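You operate a simulated robot arm through the tools that you are given. There is no shell and no other tool.

You are at the controls of a simulated robot arm. One attempt, no reset.

JOB
Measure bush 2 on the caliper: pass it if 42 mm, else rework.
Fine: run the jaw back open.
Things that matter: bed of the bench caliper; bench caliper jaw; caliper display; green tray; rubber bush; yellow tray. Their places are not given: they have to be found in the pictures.

Only the result counts: the job must be done as asked and must still hold three seconds after the hand-in. Knocking over, shifting, dropping, spilling or breaking anything else fails it.

ROBOT AND FRAMES
A 7-joint arm with a two-finger parallel gripper, fixed in place. Base frame: the origin is on the floor under the middle of its stand, x ahead of it, y to its left, z up. Readings come in mm, rad, newtons and seconds.
With the tool pointing down near the work surface it reaches from about 440 to 920 mm from the base axis. Its first joint turns from -2.496 to 2.496 rad. Payload 3 kg.
Tool frame: the origin (TCP) lies between the finger pads and is the grasp point; the fingertips stand 30 mm ahead of it; z points along the fingers, y is the line along which they close. Largest opening 94 mm; finger width 28, thickness 10; the body of the gripper, 50 by 96 mm, starts 55 mm behind the TCP.
Orientation is told as [roll, pitch, yaw] about the base's x, y, z axes, in that order, counted from this pose: with the fingers straight down and closing along the base's y, the tool's x points along the base's -x, its y along +y and its z along -z.

CONTROLS
- The arm moves only by the tool move_arm. Its argument "deltas" is a list of rows, each a list of 3 entries, a list of its own where there are three numbers: the shift along the tool's x, y, z in mm, then the turn, a rotation vector about the tool's x, y, z in rad, then the gripper command, from -1 (fully open) to 1 (shut), values between in proportion. In form: [[[x, y, z], [rx, ry, rz], claw], ...]. A call has 1 to 20 rows; each row shifts and turns the commanded pose from where the row before left it, along the tool's axes as they then stand. Rows are played at 5 a second. More than 50 mm and 0.15 rad between two rows, or a gripper value outside its range, and nothing of the call is played. A pose out of reach is approached as far as the arm can. The call stops where the force on the tool passes 70 N (or 10 N more than at its start, if that is more) or the arm is blocked; 0.2 s more then pass. The fingers move at their own pace (about 72 mm/s each) and stop on an object; they squeeze with about 29 N. The grip force told is the motor's: it shows also when the fingers shut on nothing. Time passes only in rows, and 0.2 s behind the last, so rows that do not move let the fingers close. It gives the time, the measured TCP pose, the force on the tool (base axes), the opening and the grip force at its end, in the units of the frame above (readings bear some noise), with the torque about the TCP (base axes, N m) and any sound that the robot's microphone picked up, and new pictures: "show" is both (left out), scene, wrist or none.
- Cameras (640 x 400 px; columns grow to the right, rows downward): "scene" is fixed at [51.4, 498.1, 1518.1]; the picture's right is [-0.60, -0.80, 0.00], its down [-0.51, 0.38, -0.77] and it looks along [0.62, -0.47, -0.63] (base axes); focal length 332 px, centre (320, 200). "wrist" rides on the gripper at [76, 14, -102] in the tool frame; the picture's right is [-0.18, 0.98, 0.00], its down [-0.75, -0.14, -0.64] and it looks along [-0.63, -0.12, 0.77] (tool axes); focal length 243 px, centre (320, 200).
- locate(camera, pixels): for up to 12 pixels [column, row] of the newest picture of that camera ("zoom" is the newest enlarged one), the place [x, y, z] in the base frame of the surface seen there, good to about 3 mm. It takes no simulated time.
- enlarge(camera, box): a new picture of the part [left, top, right, bottom] of that camera's present view, enlarged. It takes no simulated time.
- close_job(): hands the job in; it is judged then, once.

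Unless the task says otherwise, let go and move clear before handing in.

The tools are called after ">>>" as name(argument=value, ...) on one line, values as JSON. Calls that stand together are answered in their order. move_arm: Moves the arm, as the interface text tells. Its arguments: {"type":"object","properties":{"deltas":{"type":"array","items":{"type":"array"}},"show":{"type":"string","enum":["both","scene","wrist","none"]}},"required":["deltas"]} The other tools are called the same way: locate (camera, pixels) gives the place of the surface under pixels of a picture; enlarge (camera, box) takes an enlarged picture of a part of a camera's view; close_job () hands the job in.

At the start:

```text
t: 0.0
tool_pos: [531.0, -90.7, 1094.5]
ee_rot: [0.001, 0.002, 0.0]
wrist_force: [0.2, -0.2, -0.6]
torque: [-0.02, 0.04, -0.02]
grip_width: 94.2
finger_force: 0.2
```

scene: 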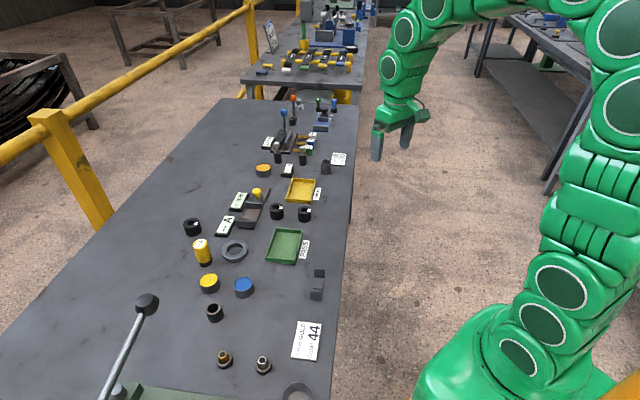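
wrist: 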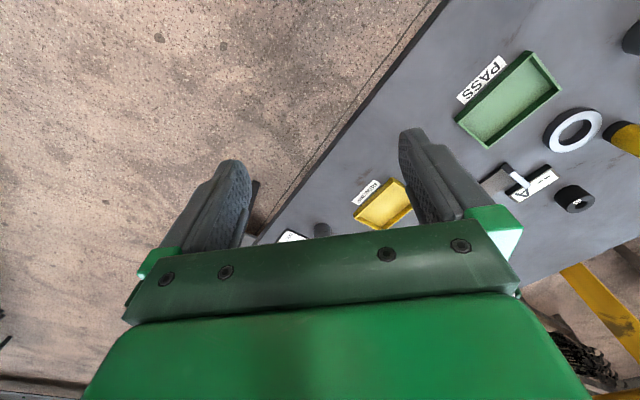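

The scene picture shows a bench with a green tray (285,245), a yellow tray (300,190), a caliper-like thing near (250,208), and dark bushes at (193,227), (276,211), (304,213). I'll enlarge these areas to read the labels.

>>> enlarge(camera="scene", box=[170, 160, 350, 272])

>>> enlarge(camera="scene", box=[240, 90, 370, 180])

>>> enlarge(camera="wrist", box=[340, 0, 640, 240])

```text
3.56 times, centred on (260, 216) of scene
```

zoom: 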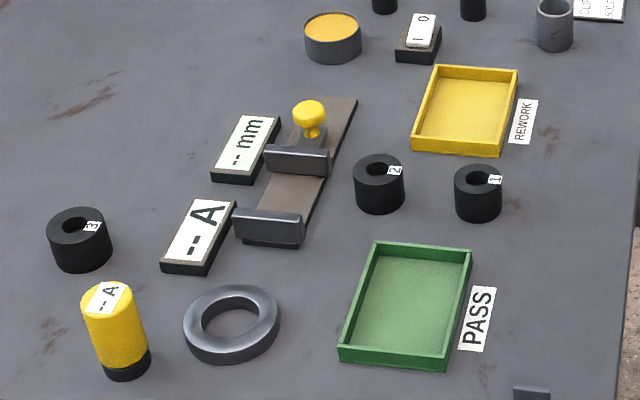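

```text
4.44 times, centred on (305, 135) of scene
```

zoom: 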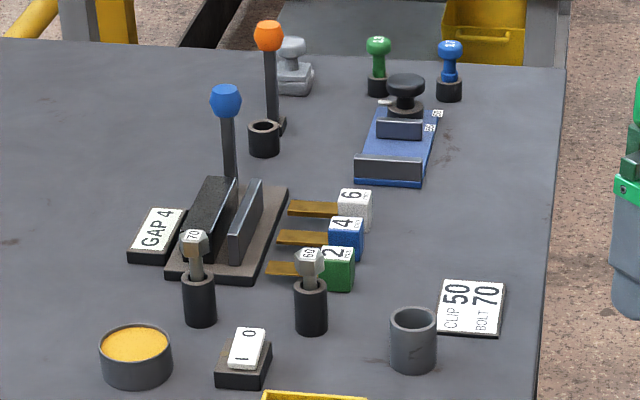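

```text
1.67 times, centred on (490, 120) of wrist
```

zoom: 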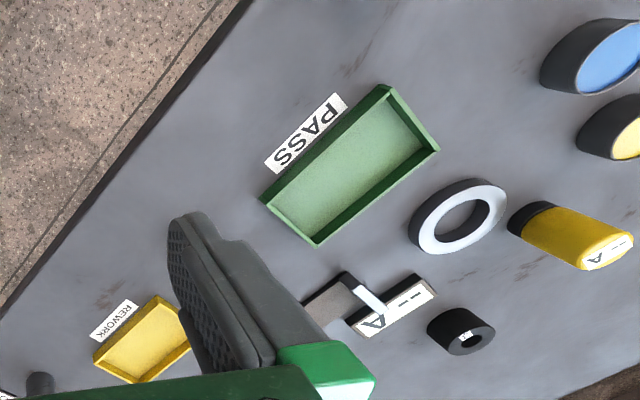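

The zoom shows the caliper with its brown bed, a fixed jaw, a sliding jaw with a yellow knob, and a "-- mm" display. Bush 2 is the middle one, at scene (277,212). I'll locate these features.

>>> enlarge(camera="scene", box=[210, 170, 330, 245])

```text
5.33 times, centred on (270, 208) of scene
```

zoom: 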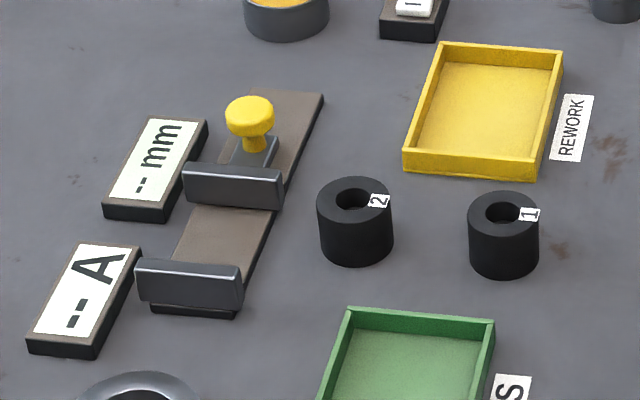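

>>> locate(camera="zoom", pixels=[[250, 108], [185, 168], [280, 173], [140, 264], [238, 270], [225, 235], [300, 110], [322, 93], [330, 200], [385, 205], [352, 182], [352, 212]])

>>> locate(camera="zoom", pixels=[[152, 312], [234, 318], [205, 120], [150, 118], [490, 110], [440, 44], [562, 54], [536, 178], [404, 165], [400, 355], [350, 310], [493, 322]])

>>> locate(camera="scene", pixels=[[285, 246], [268, 263], [293, 264], [302, 230], [275, 228], [304, 210], [193, 222], [257, 192], [300, 190], [255, 222]])

```text
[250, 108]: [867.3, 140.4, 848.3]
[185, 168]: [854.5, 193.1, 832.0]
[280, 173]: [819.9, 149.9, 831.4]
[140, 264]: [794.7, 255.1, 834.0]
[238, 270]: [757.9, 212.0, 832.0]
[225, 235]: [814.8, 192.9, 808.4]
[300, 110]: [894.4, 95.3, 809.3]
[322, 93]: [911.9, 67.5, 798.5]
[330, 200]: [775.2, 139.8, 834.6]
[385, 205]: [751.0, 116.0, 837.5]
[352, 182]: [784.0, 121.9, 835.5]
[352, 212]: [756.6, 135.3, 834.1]
```

```text
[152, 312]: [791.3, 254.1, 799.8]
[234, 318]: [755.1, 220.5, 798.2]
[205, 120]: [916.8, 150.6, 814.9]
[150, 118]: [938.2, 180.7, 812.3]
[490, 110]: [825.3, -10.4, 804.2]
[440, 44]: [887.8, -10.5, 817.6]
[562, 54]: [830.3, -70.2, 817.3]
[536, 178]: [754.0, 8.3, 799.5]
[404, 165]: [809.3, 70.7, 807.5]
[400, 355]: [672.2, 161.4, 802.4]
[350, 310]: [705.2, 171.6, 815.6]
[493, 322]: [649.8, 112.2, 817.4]
```

```text
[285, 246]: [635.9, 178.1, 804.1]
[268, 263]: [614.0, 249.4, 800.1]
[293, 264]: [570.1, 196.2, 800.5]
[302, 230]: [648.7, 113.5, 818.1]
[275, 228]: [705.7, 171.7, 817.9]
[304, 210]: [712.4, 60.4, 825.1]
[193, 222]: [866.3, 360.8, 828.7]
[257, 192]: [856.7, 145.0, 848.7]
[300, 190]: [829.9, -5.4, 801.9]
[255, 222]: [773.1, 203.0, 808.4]
```

The bench top is at z≈800. The caliper axis runs at about -45° from the fixed jaw near (776,233) to the sliding jaw near (837,171), and bush 2 is near (764,128). I'll turn the tool to line up with the caliper and move above it for a close look.

>>> move_arm(deltas=[[[0, 0, 0], [0, 0, 0.1309], -1], [[0, 0, 0], [0, 0, 0.1309], -1], [[0, 0, 0], [0, 0, 0.1309], -1], [[0, 0, 0], [0, 0, 0.1309], -1], [[0, 0, 0], [0, 0, 0.1309], -1], [[0, 0, 0], [0, 0, 0.1309], -1], [[6.4, 43.3, 11.8], [0, 0, 0], -1], [[6.4, 43.3, 11.8], [0, 0, 0], -1], [[6.4, 43.3, 11.8], [0, 0, 0], -1], [[6.4, 43.3, 11.8], [0, 0, 0], -1], [[6.4, 43.3, 11.8], [0, 0, 0], -1], [[6.4, 43.3, 11.8], [0, 0, 0], -1], [[6.4, 43.3, 11.8], [0, 0, 0], -1], [[6.4, 43.3, 11.8], [0, 0, 0], -1], [[0, 0, 0], [0, 0, 0], -1]])

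```text
t: 3.2
tool_pos: [742.8, 190.6, 1002.2]
ee_rot: [0.001, -0.001, -0.785]
wrist_force: [-0.6, 0.5, 1.1]
torque: [-0.02, 0.02, 0.0]
grip_width: 93.9
finger_force: 0.2
```

scene: 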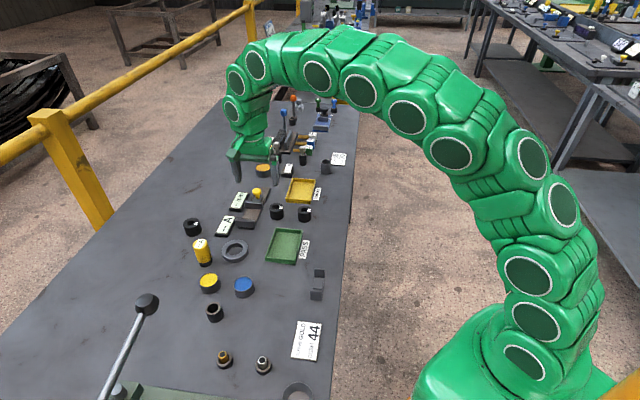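
wrist: 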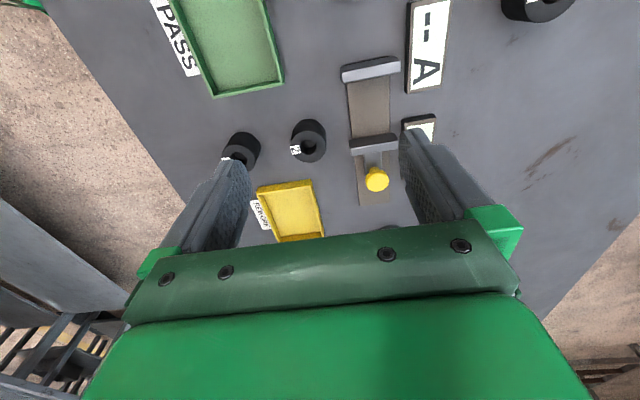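

The wrist view shows the caliper at (370,130), with the knob at (377,180) and bush 2 at (308,141). I'll enlarge that area and get accurate coordinates.

>>> enlarge(camera="wrist", box=[280, 40, 460, 215])

```text
2.29 times, centred on (370, 128) of wrist
```

zoom: 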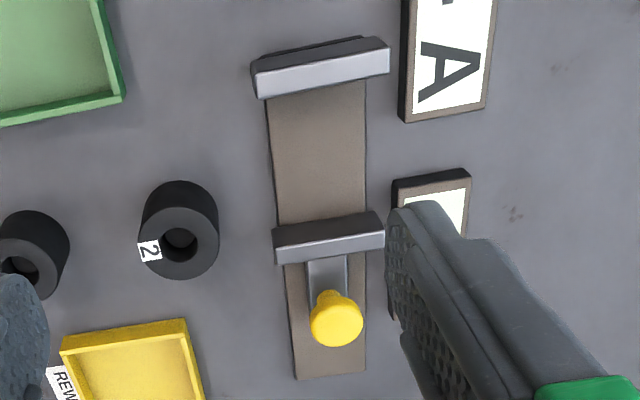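

>>> locate(camera="zoom", pixels=[[258, 78], [388, 52], [260, 95], [387, 72], [274, 120], [363, 120], [280, 220], [363, 210], [275, 242], [382, 228], [277, 260], [383, 244]])

>>> locate(camera="zoom", pixels=[[298, 372], [363, 372], [290, 290], [364, 290], [337, 325], [337, 342], [312, 318], [360, 320], [328, 280], [144, 228], [217, 236], [178, 278]])

>>> locate(camera="zoom", pixels=[[182, 203], [270, 100], [365, 85], [320, 100], [320, 150], [320, 200], [322, 82], [330, 234], [331, 253], [395, 205], [470, 172], [398, 180]])

```text
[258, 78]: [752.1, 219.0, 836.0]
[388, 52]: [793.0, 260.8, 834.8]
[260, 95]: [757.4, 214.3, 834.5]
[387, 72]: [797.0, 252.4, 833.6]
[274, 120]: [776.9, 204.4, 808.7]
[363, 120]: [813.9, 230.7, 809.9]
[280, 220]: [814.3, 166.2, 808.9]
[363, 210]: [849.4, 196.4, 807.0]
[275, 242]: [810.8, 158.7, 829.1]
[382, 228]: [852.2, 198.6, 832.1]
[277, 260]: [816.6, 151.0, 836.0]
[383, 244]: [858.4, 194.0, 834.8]
```

```text
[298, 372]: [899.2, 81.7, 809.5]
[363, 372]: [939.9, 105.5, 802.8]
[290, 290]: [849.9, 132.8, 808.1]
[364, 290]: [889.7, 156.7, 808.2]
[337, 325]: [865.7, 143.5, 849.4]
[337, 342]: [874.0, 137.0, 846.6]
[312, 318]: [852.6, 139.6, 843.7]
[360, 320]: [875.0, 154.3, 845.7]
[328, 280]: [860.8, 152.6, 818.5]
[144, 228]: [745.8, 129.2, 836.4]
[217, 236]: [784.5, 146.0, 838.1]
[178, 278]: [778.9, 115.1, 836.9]
```

```text
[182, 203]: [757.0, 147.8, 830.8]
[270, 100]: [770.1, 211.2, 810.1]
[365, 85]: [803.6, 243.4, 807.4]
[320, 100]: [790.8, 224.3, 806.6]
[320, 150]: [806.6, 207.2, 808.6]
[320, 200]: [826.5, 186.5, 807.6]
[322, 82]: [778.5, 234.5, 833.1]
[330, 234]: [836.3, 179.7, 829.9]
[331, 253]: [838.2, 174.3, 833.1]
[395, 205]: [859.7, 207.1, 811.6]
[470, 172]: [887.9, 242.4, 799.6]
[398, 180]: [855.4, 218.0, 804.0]
```

The jaws line up at 45°. The fixed jaw's inner face is at s≈385 and the sliding jaw's is at s≈461, where s runs along the caliper axis, so the gap is about 76 mm. Bush 2 is centred near (767,131), so I'll hover above it with the fingers narrowed to about 58 mm.

>>> move_arm(deltas=[[[-14.8, -5.5, 28], [0, 0, 0], -0.234], [[-14.8, -5.5, 28], [0, 0, 0], -0.234], [[-14.8, -5.5, 28], [0, 0, 0], -0.234], [[-14.7, -5.5, 28], [0, 0, 0], -0.234], [[0, 0, 0], [0, 0, 0], -0.234], [[0, 0, 0], [0, 0, 0], -0.234]], show="both")

```text
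t: 4.6
tool_pos: [763.2, 131.3, 888.1]
ee_rot: [0.001, 0.0, -0.785]
wrist_force: [-0.4, -0.1, 0.1]
torque: [0.0, 0.0, 0.01]
grip_width: 57.8
finger_force: 0.0
```

scene: 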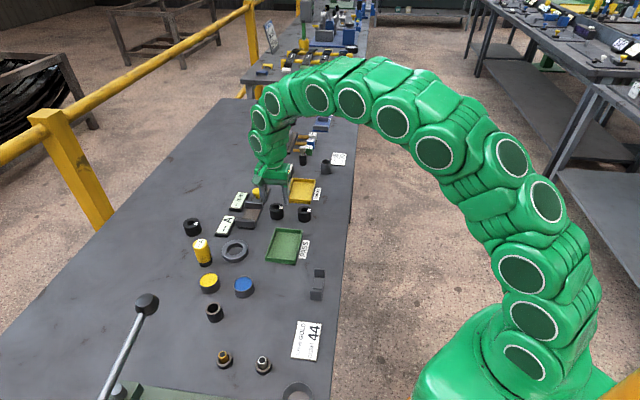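
wrist: 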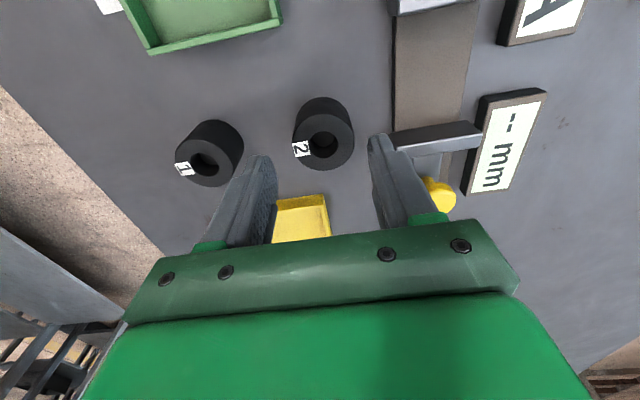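

>>> enlarge(camera="wrist", box=[240, 70, 440, 195])

>>> move_arm(deltas=[[[0, 0, 0], [0, 0, 0], -0.234], [[0, 0, 0], [0, 0, 0], -0.234]], show="none")

```text
3.20 times, centred on (340, 132) of wrist
```

zoom: 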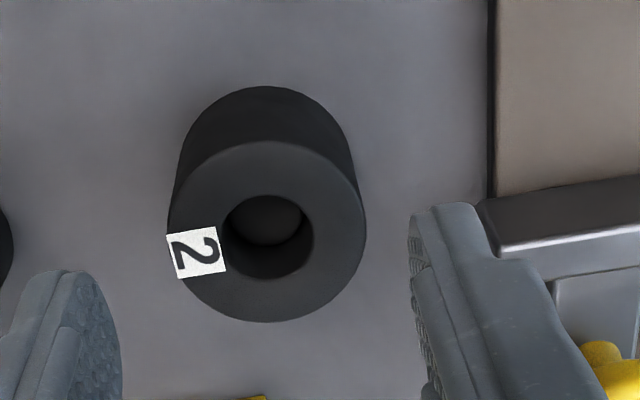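

```text
t: 5.2
tool_pos: [763.9, 131.1, 888.0]
ee_rot: [0.001, 0.001, -0.785]
wrist_force: [-0.3, 0.7, 0.2]
torque: [0.0, 0.02, 0.0]
grip_width: 58.2
finger_force: 0.0
```

>>> locate(camera="zoom", pixels=[[174, 222], [361, 222], [266, 146], [266, 318], [200, 170], [335, 170], [200, 290], [335, 290], [115, 300], [415, 240], [60, 275], [445, 210]])

```text
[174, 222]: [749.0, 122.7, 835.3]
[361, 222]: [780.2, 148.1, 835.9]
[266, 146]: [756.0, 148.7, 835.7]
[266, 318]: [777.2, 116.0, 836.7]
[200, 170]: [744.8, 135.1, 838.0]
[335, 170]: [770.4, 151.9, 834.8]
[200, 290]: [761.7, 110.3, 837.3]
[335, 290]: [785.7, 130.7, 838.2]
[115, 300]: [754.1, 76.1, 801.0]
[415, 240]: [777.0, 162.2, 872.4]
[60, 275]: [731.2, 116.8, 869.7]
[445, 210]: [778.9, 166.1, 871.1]
```

The bush top is centred near (765.7,132.2) at z 836, and the TCP is about 2 mm off in tool y. I'll correct that, descend to TCP z≈837 and grip.

>>> move_arm(deltas=[[[-0.8, 2.2, 0], [0, 0, 0], -0.234], [[0, 0, 15], [0, 0, 0], -0.234], [[0, 0, 18], [0, 0, 0], -0.234], [[0, 0, 18], [0, 0, 0], -0.234], [[0, 0, 0], [0, 0, 0], -0.234]], show="both")

```text
t: 6.4
tool_pos: [768.0, 133.5, 837.8]
ee_rot: [-0.001, -0.002, -0.787]
wrist_force: [-0.5, 0.7, -0.5]
torque: [-0.03, 0.02, 0.02]
grip_width: 57.6
finger_force: 0.0
```

scene: 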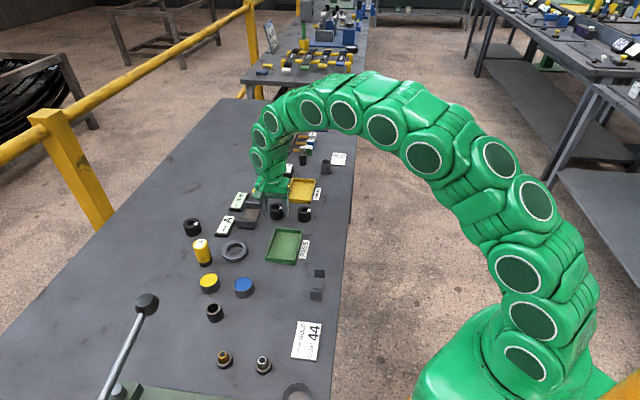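
wrist: 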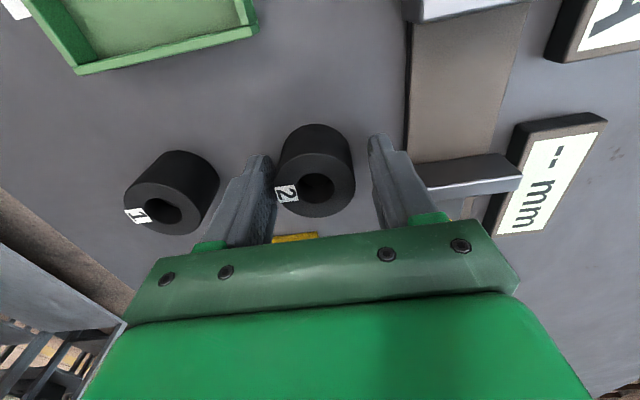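

The bush top sits around columns 275–355 between the fingers, so it is about 2.7 mm toward the left finger. I'll shift tool y by -2.6 mm and close.

>>> move_arm(deltas=[[[0, -2.6, 0], [0, 0, 0], -0.234], [[0, 0, 0], [0, 0, 0], -0.234], [[0, 0, 0], [0, 0, 0], 0.0], [[0, 0, 0], [0, 0, 0], 0.15], [[0, 0, 0], [0, 0, 0], 0.25], [[0, 0, 0], [0, 0, 0], 0.3]], show="wrist")

```text
t: 7.8
tool_pos: [765.9, 131.2, 836.9]
ee_rot: [0.001, 0.0, -0.787]
wrist_force: [-0.4, 1.2, 0.3]
torque: [0.01, 0.02, 0.01]
grip_width: 43.4
finger_force: 28.4
```

wrist: 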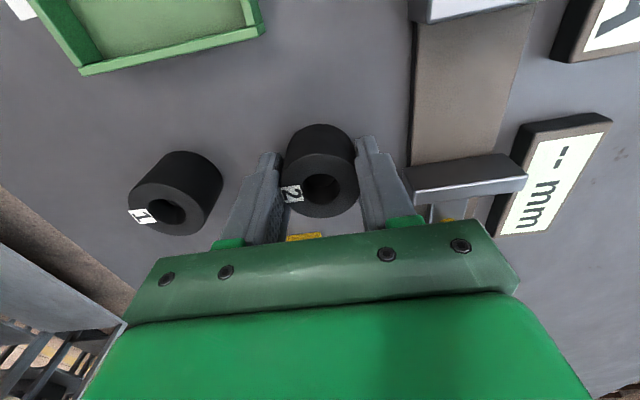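

The grip is firm at 43.4 mm width and 28 N. Next I'll lift the bush about 60 mm and carry it over the caliper bed between the jaws.

>>> move_arm(deltas=[[[0, 0, -15], [0, 0, 0], 0.3], [[0, 0, -20], [0, 0, 0], 0.3], [[0, 0, -25], [0, 0, 0], 0.3], [[9.2, 20.25, 0], [0, 0, 0], 0.3], [[9.2, 20.25, 0], [0, 0, 0], 0.3], [[9.2, 20.25, 0], [0, 0, 0], 0.3], [[9.2, 20.25, 0], [0, 0, 0], 0.3], [[0, 0, 0], [0, 0, 0], 0.3], [[0, 0, 0], [0, 0, 0], 0.3]], show="both")

```text
t: 9.8
tool_pos: [796.4, 217.3, 897.8]
ee_rot: [0.002, 0.0, -0.786]
wrist_force: [-0.6, 0.3, 0.3]
torque: [0.04, 0.02, -0.02]
grip_width: 32.9
finger_force: 0.0
```

scene: 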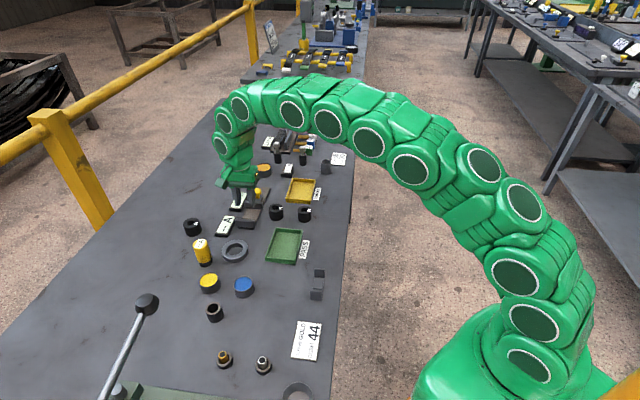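
wrist: 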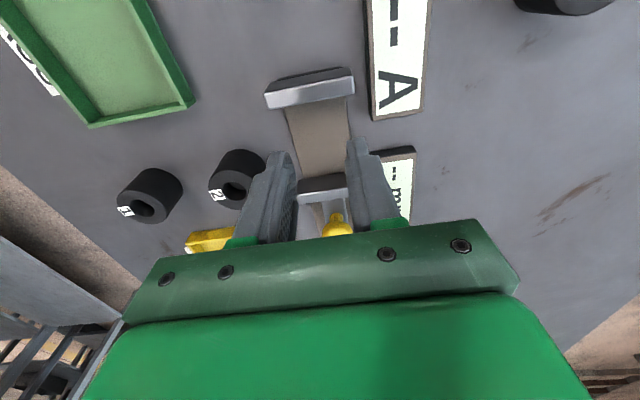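

The bush slipped out: the width is now 32.9 mm with zero force, and bush 2 is still standing near wrist pixel (237,180). I'll check exactly where it is.

>>> enlarge(camera="wrist", box=[180, 120, 340, 220])

>>> enlarge(camera="scene", box=[210, 170, 330, 245])

```text
4.00 times, centred on (260, 170) of wrist
```

zoom: 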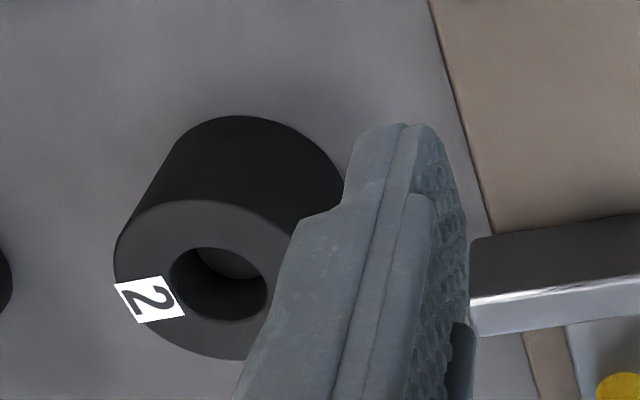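

```text
5.33 times, centred on (270, 208) of scene
```

zoom: 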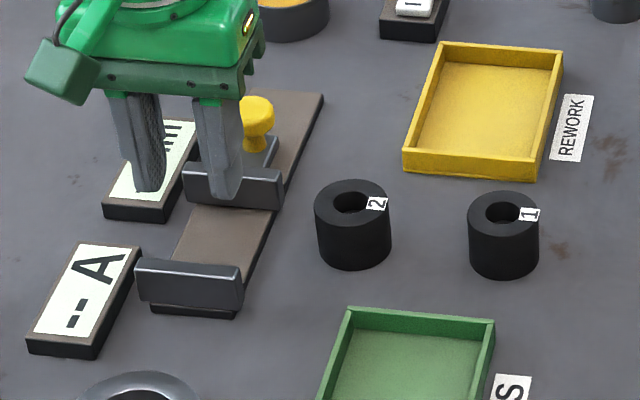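

>>> locate(camera="zoom", pixels=[[318, 203], [388, 203], [352, 183], [352, 216], [325, 190], [380, 190], [325, 213], [380, 213], [352, 260]])

```text
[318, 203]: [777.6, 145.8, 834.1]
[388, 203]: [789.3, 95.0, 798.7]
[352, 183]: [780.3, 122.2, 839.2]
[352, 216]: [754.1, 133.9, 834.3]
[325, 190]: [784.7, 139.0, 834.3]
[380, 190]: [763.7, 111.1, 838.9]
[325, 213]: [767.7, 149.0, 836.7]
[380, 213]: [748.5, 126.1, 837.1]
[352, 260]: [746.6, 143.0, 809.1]
```

Bush 2 is upright near (766,131). The grip contact was probably only at its top rim, so I'll reopen, go back above it and take a lower grip.

>>> move_arm(deltas=[[[-9.2, -20.25, 0], [0, 0, 0], -0.234], [[-9.2, -20.25, 0], [0, 0, 0], -0.234], [[-9.2, -20.25, 0], [0, 0, 0], -0.234], [[-9.2, -20.25, 0], [0, 0, 0], -0.234], [[0, 0, 10], [0, 0, 0], -0.234], [[0, 0, 0], [0, 0, 0], -0.234], [[0, 0, 0], [0, 0, 0], -0.234]], show="wrist")

>>> enlarge(camera="wrist", box=[240, 70, 440, 195])

```text
t: 11.4
tool_pos: [766.3, 130.8, 887.6]
ee_rot: [-0.001, 0.001, -0.786]
wrist_force: [0.0, 0.4, 0.2]
torque: [0.02, -0.01, -0.02]
grip_width: 58.3
finger_force: 0.1
```

wrist: 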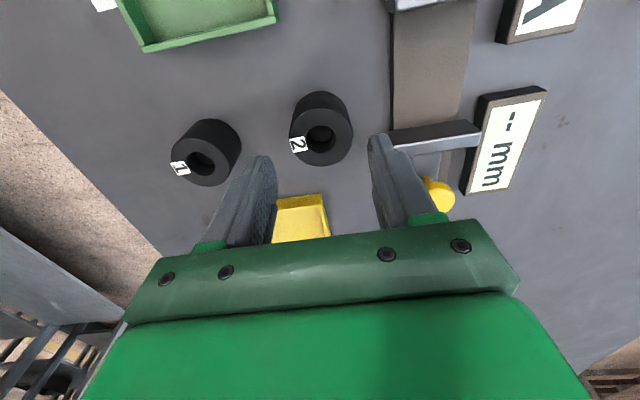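

```text
3.20 times, centred on (340, 132) of wrist
```

zoom: 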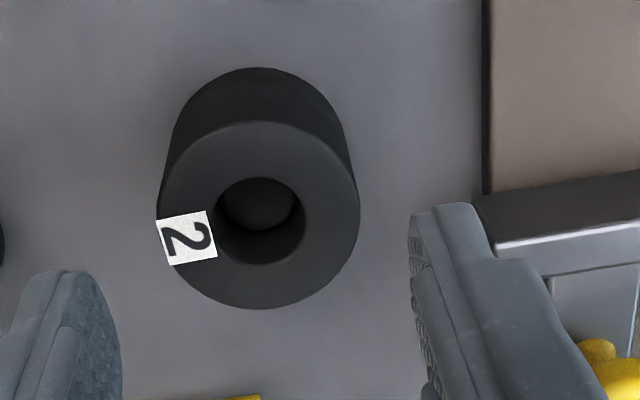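

>>> locate(camera="zoom", pixels=[[163, 230], [356, 200], [259, 125], [259, 304], [190, 150], [330, 150], [190, 275], [330, 275], [358, 230], [170, 190], [300, 130], [220, 298]])

```text
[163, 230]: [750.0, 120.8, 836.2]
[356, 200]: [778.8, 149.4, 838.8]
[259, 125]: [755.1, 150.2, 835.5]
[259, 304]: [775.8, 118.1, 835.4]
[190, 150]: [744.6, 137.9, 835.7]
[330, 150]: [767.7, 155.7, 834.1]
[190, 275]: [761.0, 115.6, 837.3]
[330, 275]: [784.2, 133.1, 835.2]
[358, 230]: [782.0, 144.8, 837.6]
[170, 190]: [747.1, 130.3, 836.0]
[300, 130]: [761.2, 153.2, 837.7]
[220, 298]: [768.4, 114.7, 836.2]
```

The bush centre is now about +4.4 mm in tool x and +1.7 mm in tool y from the TCP. I'll correct that, descend to TCP z≈832.5, and check before gripping.

>>> move_arm(deltas=[[[4.4, 1.7, 0], [0, 0, 0], -0.234], [[0, 0, 18], [0, 0, 0], -0.234], [[0, 0, 18], [0, 0, 0], -0.234], [[0, 0, 14], [0, 0, 0], -0.234], [[0, 0, 5], [0, 0, 0], -0.234], [[0, 0, 0], [0, 0, 0], -0.234], [[0, 0, 0], [0, 0, 0], -0.234]], show="wrist")

>>> enlarge(camera="wrist", box=[220, 100, 420, 225])

```text
t: 13.0
tool_pos: [766.1, 137.0, 830.8]
ee_rot: [0.001, 0.0, -0.786]
wrist_force: [-0.4, -1.0, -0.9]
torque: [-0.04, 0.0, 0.0]
grip_width: 58.4
finger_force: 0.0
```

wrist: 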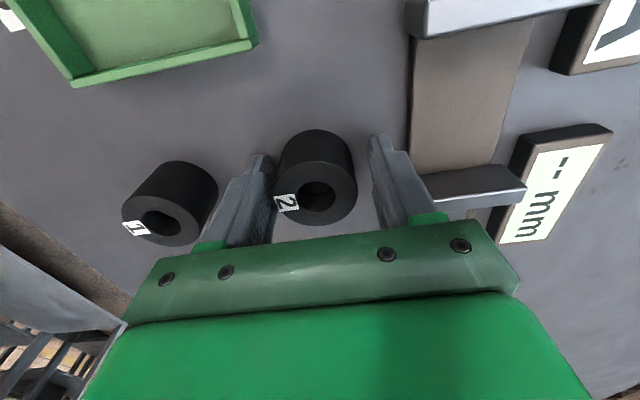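

```text
3.20 times, centred on (320, 162) of wrist
```

zoom: 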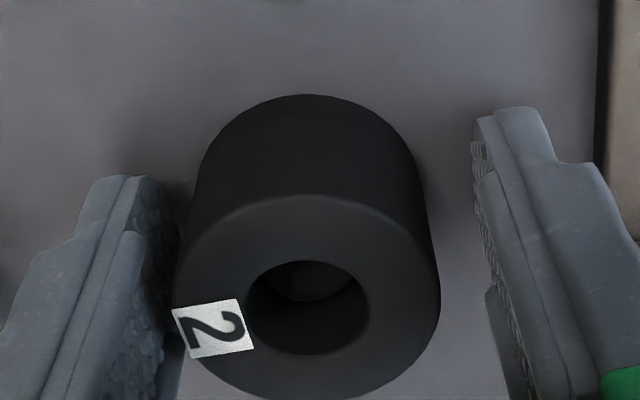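

The fingers straddle the bush at TCP z 830.8, with the bush about 2 mm toward the left finger. I'll shift tool y by -2.1 mm, raise 1 mm, then close with a stronger command.

>>> move_arm(deltas=[[[1.0, -2.1, -1], [0, 0, 0], -0.234], [[0, 0, 0], [0, 0, 0], -0.234], [[0, 0, 0], [0, 0, 0], 0.0], [[0, 0, 0], [0, 0, 0], 0.2], [[0, 0, 0], [0, 0, 0], 0.5], [[0, 0, 0], [0, 0, 0], 0.8], [[0, 0, 0], [0, 0, 0], 0.8], [[0, 0, 0], [0, 0, 0], 0.8]], show="wrist")

>>> enlarge(camera="wrist", box=[220, 100, 420, 225])

```text
t: 14.8
tool_pos: [762.6, 136.9, 832.3]
ee_rot: [-0.001, 0.0, -0.785]
wrist_force: [-0.7, -0.2, 1.0]
torque: [0.03, -0.03, -0.02]
grip_width: 44.5
finger_force: 29.0
```

wrist: 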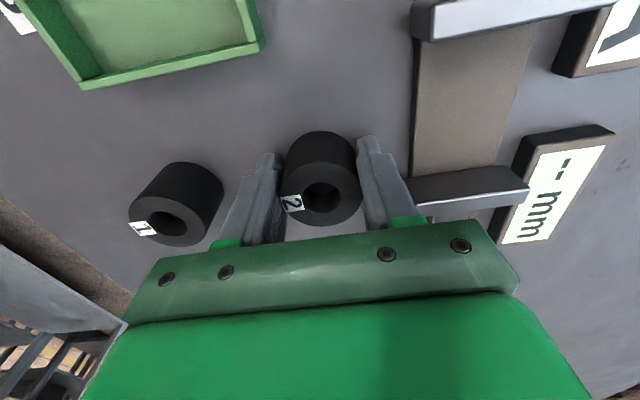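

```text
3.20 times, centred on (320, 162) of wrist
```

zoom: 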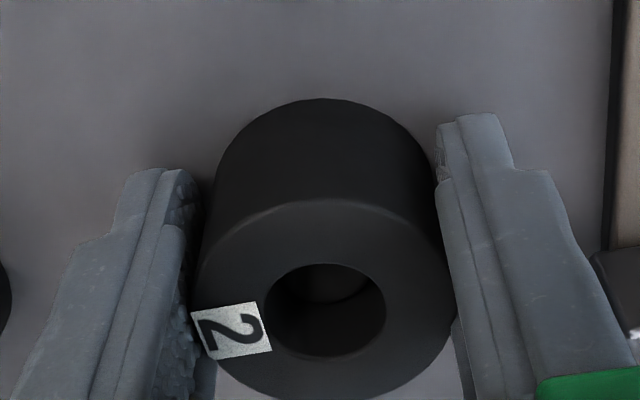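

Now 44.5 mm at 29 N. I'll lift slowly and check that the bush comes along.

>>> move_arm(deltas=[[[0, 0, -2], [0, 0, 0], 0.8], [[0, 0, -3], [0, 0, 0], 0.8], [[0, 0, -4], [0, 0, 0], 0.8], [[0, 0, -4], [0, 0, 0], 0.8]], show="wrist")

>>> enlarge(camera="wrist", box=[220, 100, 420, 225])

```text
t: 15.8
tool_pos: [762.1, 136.3, 845.2]
ee_rot: [0.0, 0.0, -0.787]
wrist_force: [-0.7, -0.6, -1.0]
torque: [-0.01, -0.02, -0.02]
grip_width: 44.5
finger_force: 28.7
```

wrist: 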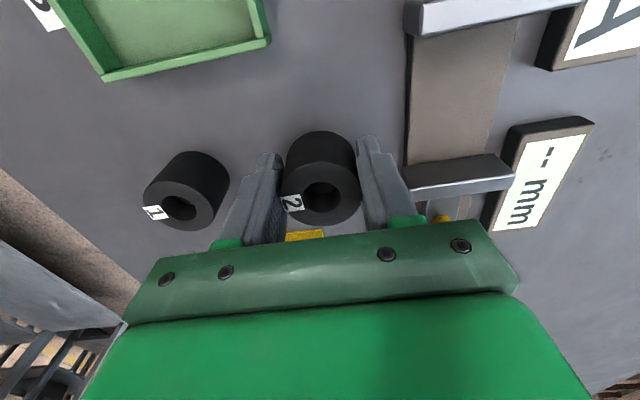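

```text
3.20 times, centred on (320, 162) of wrist
```

zoom: 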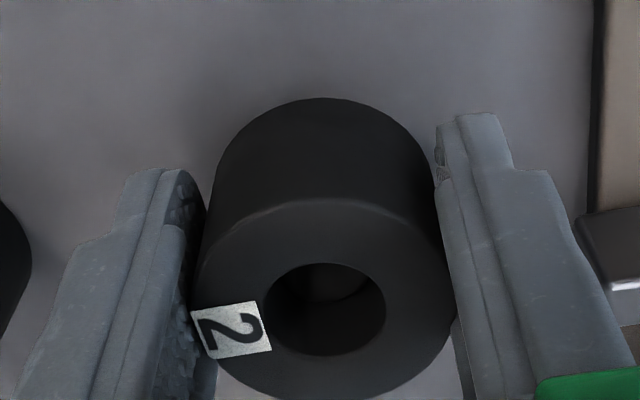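

The bush stays fixed between the fingers in the picture, so the grip holds. I'll lift it another 48 mm gently and check.

>>> move_arm(deltas=[[[0, 0, -6], [0, 0, 0], 0.8], [[0, 0, -8], [0, 0, 0], 0.8], [[0, 0, -8], [0, 0, 0], 0.8], [[0, 0, -8], [0, 0, 0], 0.8], [[0, 0, -8], [0, 0, 0], 0.8], [[0, 0, -6], [0, 0, 0], 0.8], [[0, 0, -4], [0, 0, 0], 0.8]], show="wrist")

```text
t: 17.4
tool_pos: [761.2, 135.4, 893.3]
ee_rot: [-0.002, 0.0, -0.785]
wrist_force: [-0.6, 1.1, 0.2]
torque: [-0.01, -0.04, 0.02]
grip_width: 44.5
finger_force: 28.7
```

wrist: 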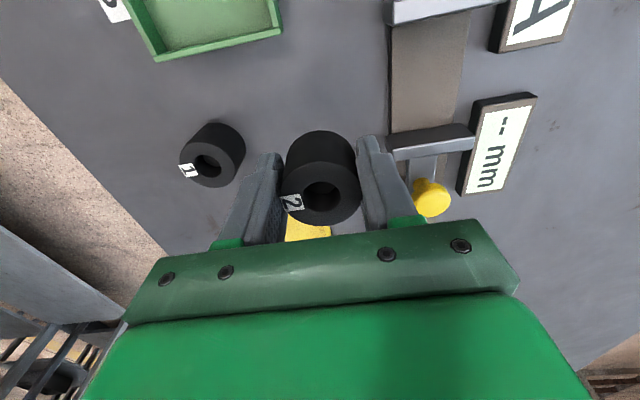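

Bush 2 is held securely. I'll carry it to over the bed midline, slightly on the fixed-jaw side.

>>> move_arm(deltas=[[[3, 8, 0], [0, 0, 0], 0.8], [[5.5, 15, 0], [0, 0, 0], 0.8], [[5.5, 15, 0], [0, 0, 0], 0.8], [[5.5, 15, 0], [0, 0, 0], 0.8], [[5, 14, 0], [0, 0, 0], 0.8], [[4, 9.5, 0], [0, 0, 0], 0.8], [[2, 5, 0], [0, 0, 0], 0.8], [[0, 0, 0], [0, 0, 0], 0.8], [[0, 0, 0], [0, 0, 0], 0.8]], show="both")

>>> enlarge(camera="wrist", box=[220, 60, 440, 220])

>>> enlarge(camera="scene", box=[210, 170, 330, 245])

```text
t: 19.4
tool_pos: [797.9, 215.1, 895.7]
ee_rot: [0.001, -0.001, -0.785]
wrist_force: [0.0, 0.4, -1.0]
torque: [0.02, 0.02, -0.01]
grip_width: 44.5
finger_force: 29.0
```

scene: 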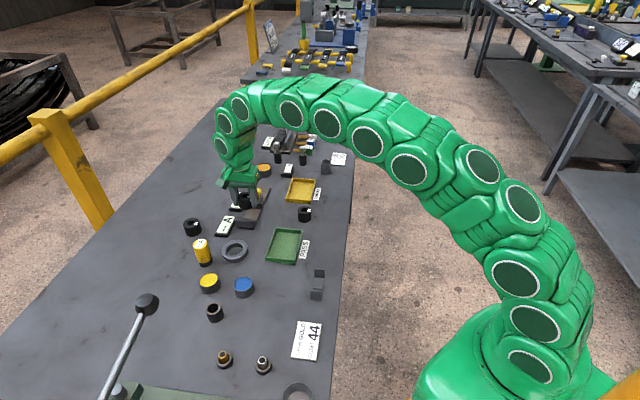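
wrist: 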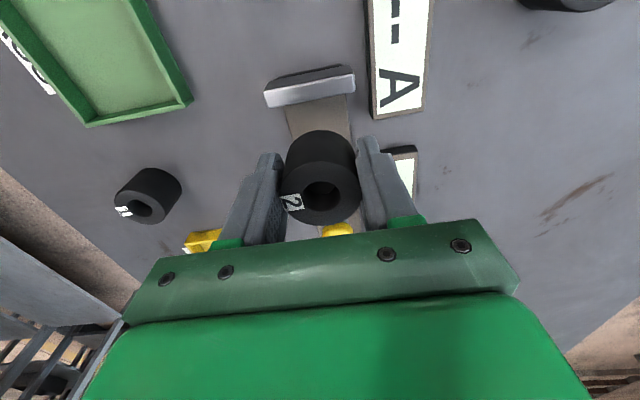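

```text
2.50 times, centred on (330, 140) of wrist
```

zoom: 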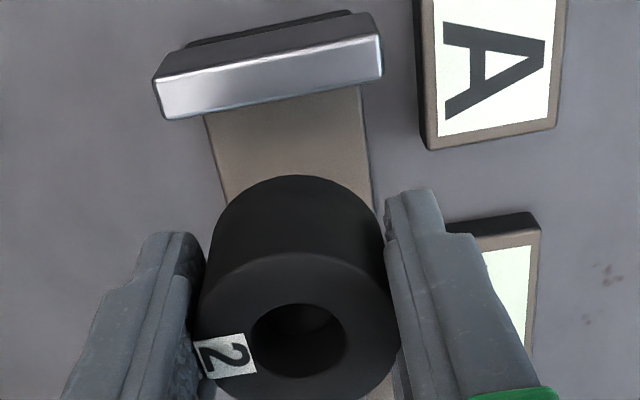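

```text
5.33 times, centred on (270, 208) of scene
```

zoom: 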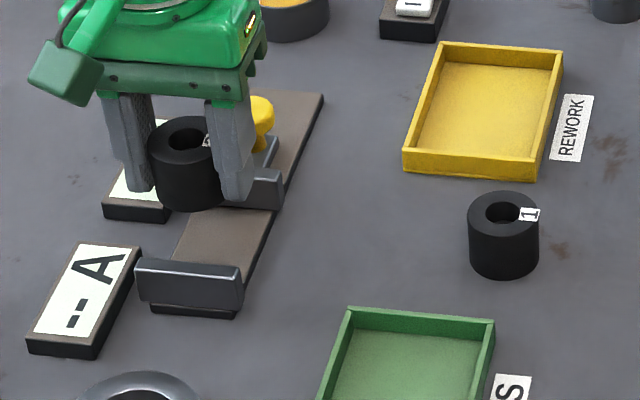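

TCP is at s≈412, l≈716, which lines up with the bed centreline. I'll check the display box corners for finger clearance before lowering.

>>> locate(camera="wrist", pixels=[[376, 119], [374, 112], [371, 80], [418, 150], [412, 160], [400, 147], [292, 112], [350, 108], [318, 120], [268, 100], [353, 82]])

```text
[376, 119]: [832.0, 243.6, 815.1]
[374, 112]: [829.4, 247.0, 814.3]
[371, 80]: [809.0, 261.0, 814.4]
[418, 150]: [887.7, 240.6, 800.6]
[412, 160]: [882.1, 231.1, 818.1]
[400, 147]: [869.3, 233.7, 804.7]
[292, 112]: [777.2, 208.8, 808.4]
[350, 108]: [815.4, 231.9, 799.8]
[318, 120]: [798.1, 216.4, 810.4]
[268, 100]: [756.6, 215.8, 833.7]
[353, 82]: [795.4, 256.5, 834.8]
```

The display corner is at l≈760, clear of the finger's outer face at about 748. I'll lower the bush to just above the bed and check alignment.

>>> move_arm(deltas=[[[0, 0, 10], [0, 0, 0], 0.8], [[0, 0, 12], [0, 0, 0], 0.8], [[0, 0, 12], [0, 0, 0], 0.8], [[0, 0, 8], [0, 0, 0], 0.8], [[0, 0, 6], [0, 0, 0], 0.8], [[0, 0, 0], [0, 0, 0], 0.8], [[0, 0, 0], [0, 0, 0], 0.8]], show="both")

>>> enlarge(camera="wrist", box=[220, 60, 440, 220])

>>> enlarge(camera="scene", box=[210, 170, 330, 245])

```text
t: 21.0
tool_pos: [797.5, 213.9, 845.3]
ee_rot: [0.001, 0.001, -0.786]
wrist_force: [-0.2, 0.0, 0.1]
torque: [0.0, -0.02, 0.02]
grip_width: 44.2
finger_force: 28.8
```

scene: 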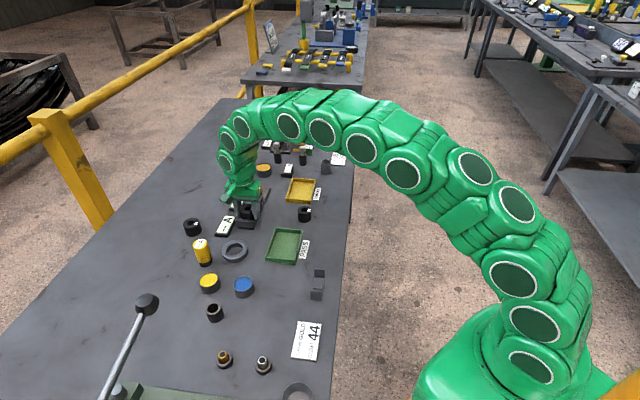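
wrist: 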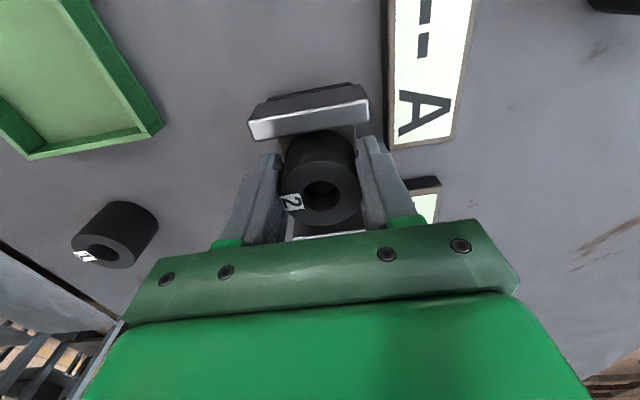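

```text
2.50 times, centred on (330, 140) of wrist
```

zoom: 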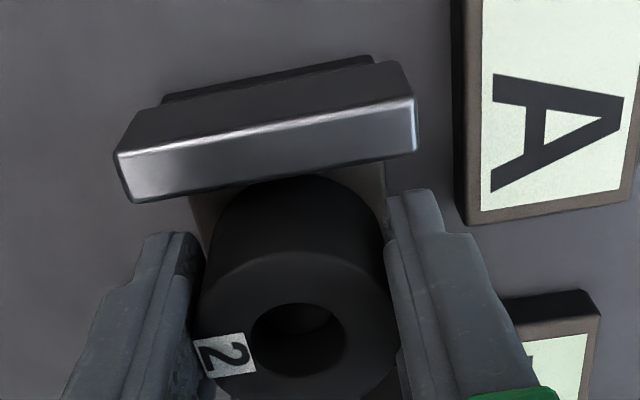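

```text
5.33 times, centred on (270, 208) of scene
```

zoom: 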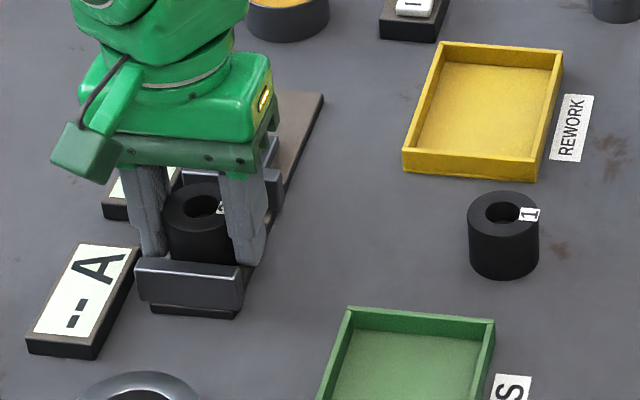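

Aligned at s≈412.7, l≈715, with the bush bottom about 4.5 mm above the bed. I'll lower it in small steps and watch the force.

>>> move_arm(deltas=[[[0, 0, 2], [0, 0, 0], 0.8], [[0, 0, 1.5], [0, 0, 0], 0.8], [[0, 0, 0], [0, 0, 0], 0.8]], show="none")

```text
t: 21.8
tool_pos: [798.2, 215.6, 841.7]
ee_rot: [-0.001, 0.0, -0.784]
wrist_force: [0.0, 0.1, 0.4]
torque: [0.03, 0.0, 0.02]
grip_width: 43.8
finger_force: 29.4
```

>>> move_arm(deltas=[[[0, 0, 0.8], [0, 0, 0], 0.8], [[0, 0, 0.7], [0, 0, 0], 0.8], [[0, 0, 0], [0, 0, 0], 0.8]], show="wrist")

```text
t: 22.6
tool_pos: [798.4, 213.5, 841.1]
ee_rot: [-0.001, 0.0, -0.785]
wrist_force: [0.0, -0.6, -0.7]
torque: [-0.01, -0.01, -0.01]
grip_width: 44.0
finger_force: 28.7
```

wrist: 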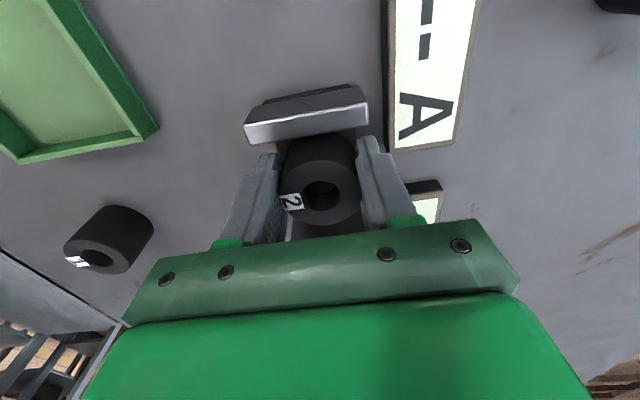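

>>> move_arm(deltas=[[[0, 0, 0.6], [0, 0, 0], 0.8], [[0, 0, 0.6], [0, 0, 0], 0.8], [[0, 0, 0], [0, 0, 0], 0.8]], show="none")

```text
t: 23.4
tool_pos: [798.7, 214.5, 840.0]
ee_rot: [0.0, 0.0, -0.785]
wrist_force: [-2.0, -0.5, 7.6]
torque: [0.0, 0.04, 0.02]
grip_width: 43.6
finger_force: 28.3
```

Contact is confirmed at 7.6 N upward, so the bush sits on the bed. I'll release by opening to only about 53 mm, then rise straight up.

>>> move_arm(deltas=[[[0, 0, 0], [0, 0, 0], -0.02], [[0, 0, 0], [0, 0, 0], -0.13], [[0, 0, 0], [0, 0, 0], -0.13], [[0, 0, -5], [0, 0, 0], -0.13], [[0, 0, -15], [0, 0, 0], -0.13], [[0, 0, -25], [0, 0, 0], -0.13], [[0, 0, -25], [0, 0, 0], -0.13]], show="both")

>>> enlarge(camera="wrist", box=[220, 40, 440, 220])

>>> enlarge(camera="scene", box=[210, 170, 330, 245])

```text
t: 25.0
tool_pos: [796.7, 215.8, 907.4]
ee_rot: [-0.002, 0.002, -0.786]
wrist_force: [-0.4, -0.2, -0.2]
torque: [-0.01, 0.0, 0.01]
grip_width: 53.4
finger_force: 0.0
```

scene: 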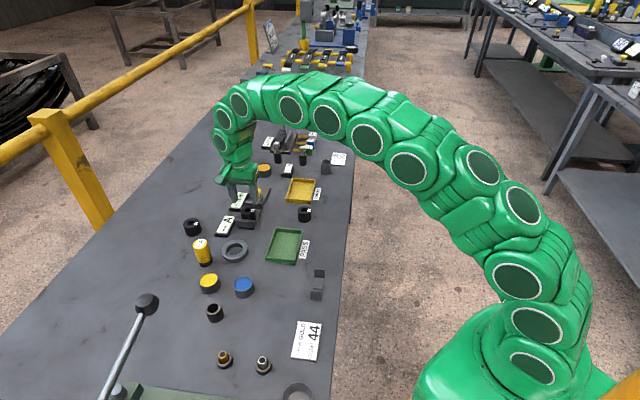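
wrist: 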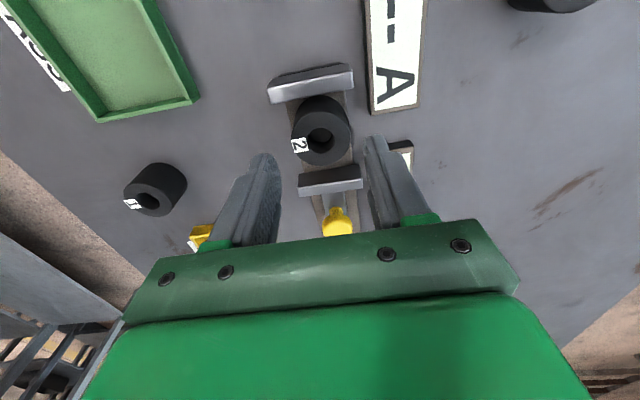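

```text
2.22 times, centred on (330, 130) of wrist
```

zoom: 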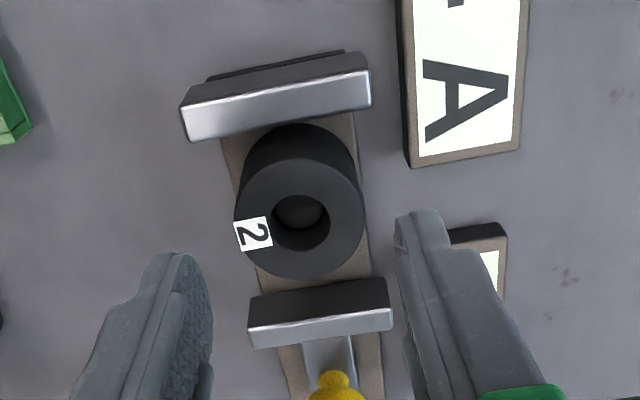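

```text
5.33 times, centred on (270, 208) of scene
```

zoom: 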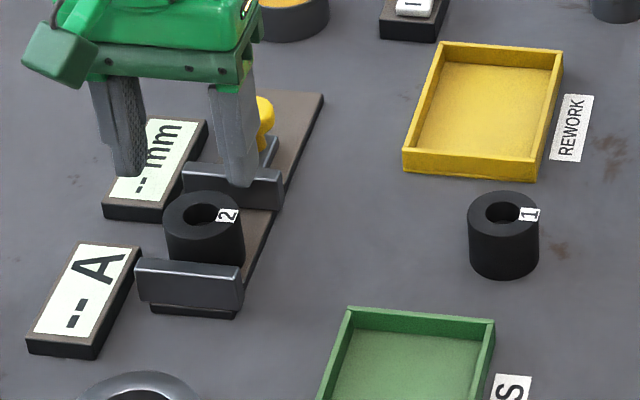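

Bush 2 sits upright on the bed between the jaws. Next I'll move above the yellow knob near s≈510, l≈714.

>>> move_arm(deltas=[[[-20, -0.4, 0], [0, 0, 0], -0.13], [[-25, -0.4, 0], [0, 0, 0], -0.13], [[-25, -0.4, 0], [0, 0, 0], -0.13], [[-20, -0.4, 0], [0, 0, 0], -0.13], [[-9, 0, 0], [0, 0, 0], -0.13], [[0, 0, 10], [0, 0, 0], -0.13], [[0, 0, 0], [0, 0, 0], -0.13]], show="both")

>>> enlarge(camera="wrist", box=[220, 80, 440, 220])

>>> enlarge(camera="scene", box=[210, 170, 330, 245])

```text
t: 26.6
tool_pos: [869.3, 144.4, 900.4]
ee_rot: [0.0, 0.0, -0.786]
wrist_force: [0.2, -0.3, -0.4]
torque: [0.02, -0.02, 0.0]
grip_width: 52.9
finger_force: 0.0
```

scene: 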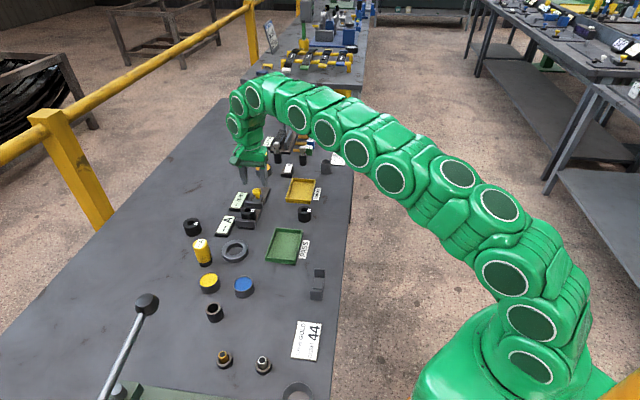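
wrist: 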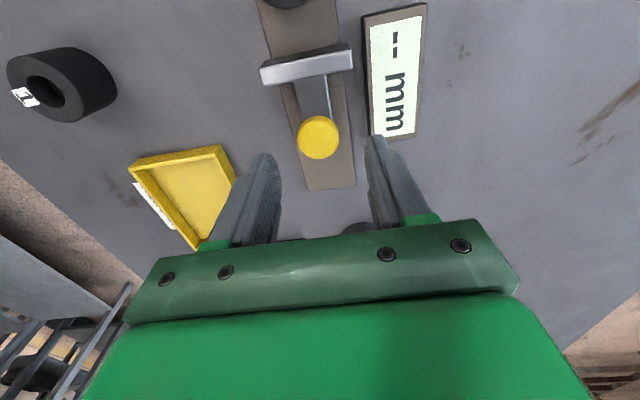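

```text
2.86 times, centred on (330, 150) of wrist
```

zoom: 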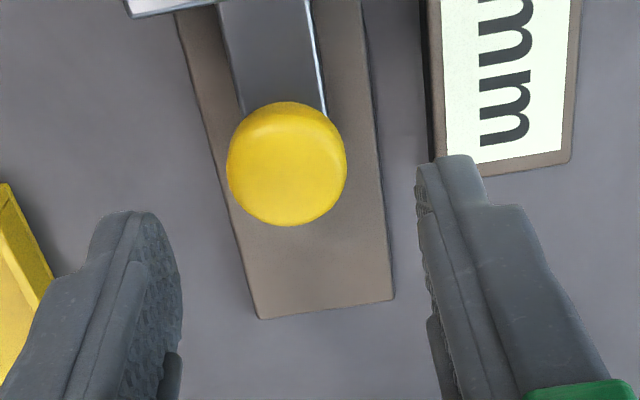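

```text
5.33 times, centred on (270, 208) of scene
```

zoom: 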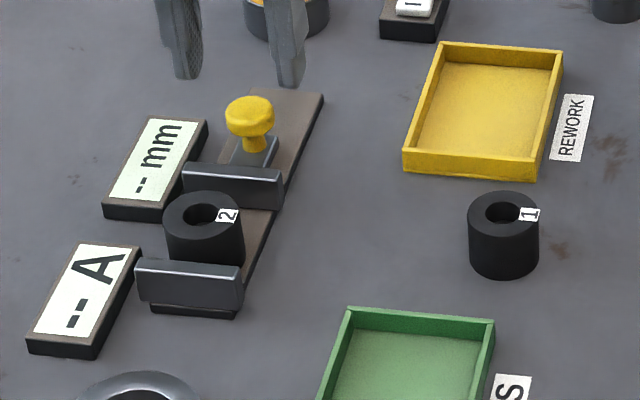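

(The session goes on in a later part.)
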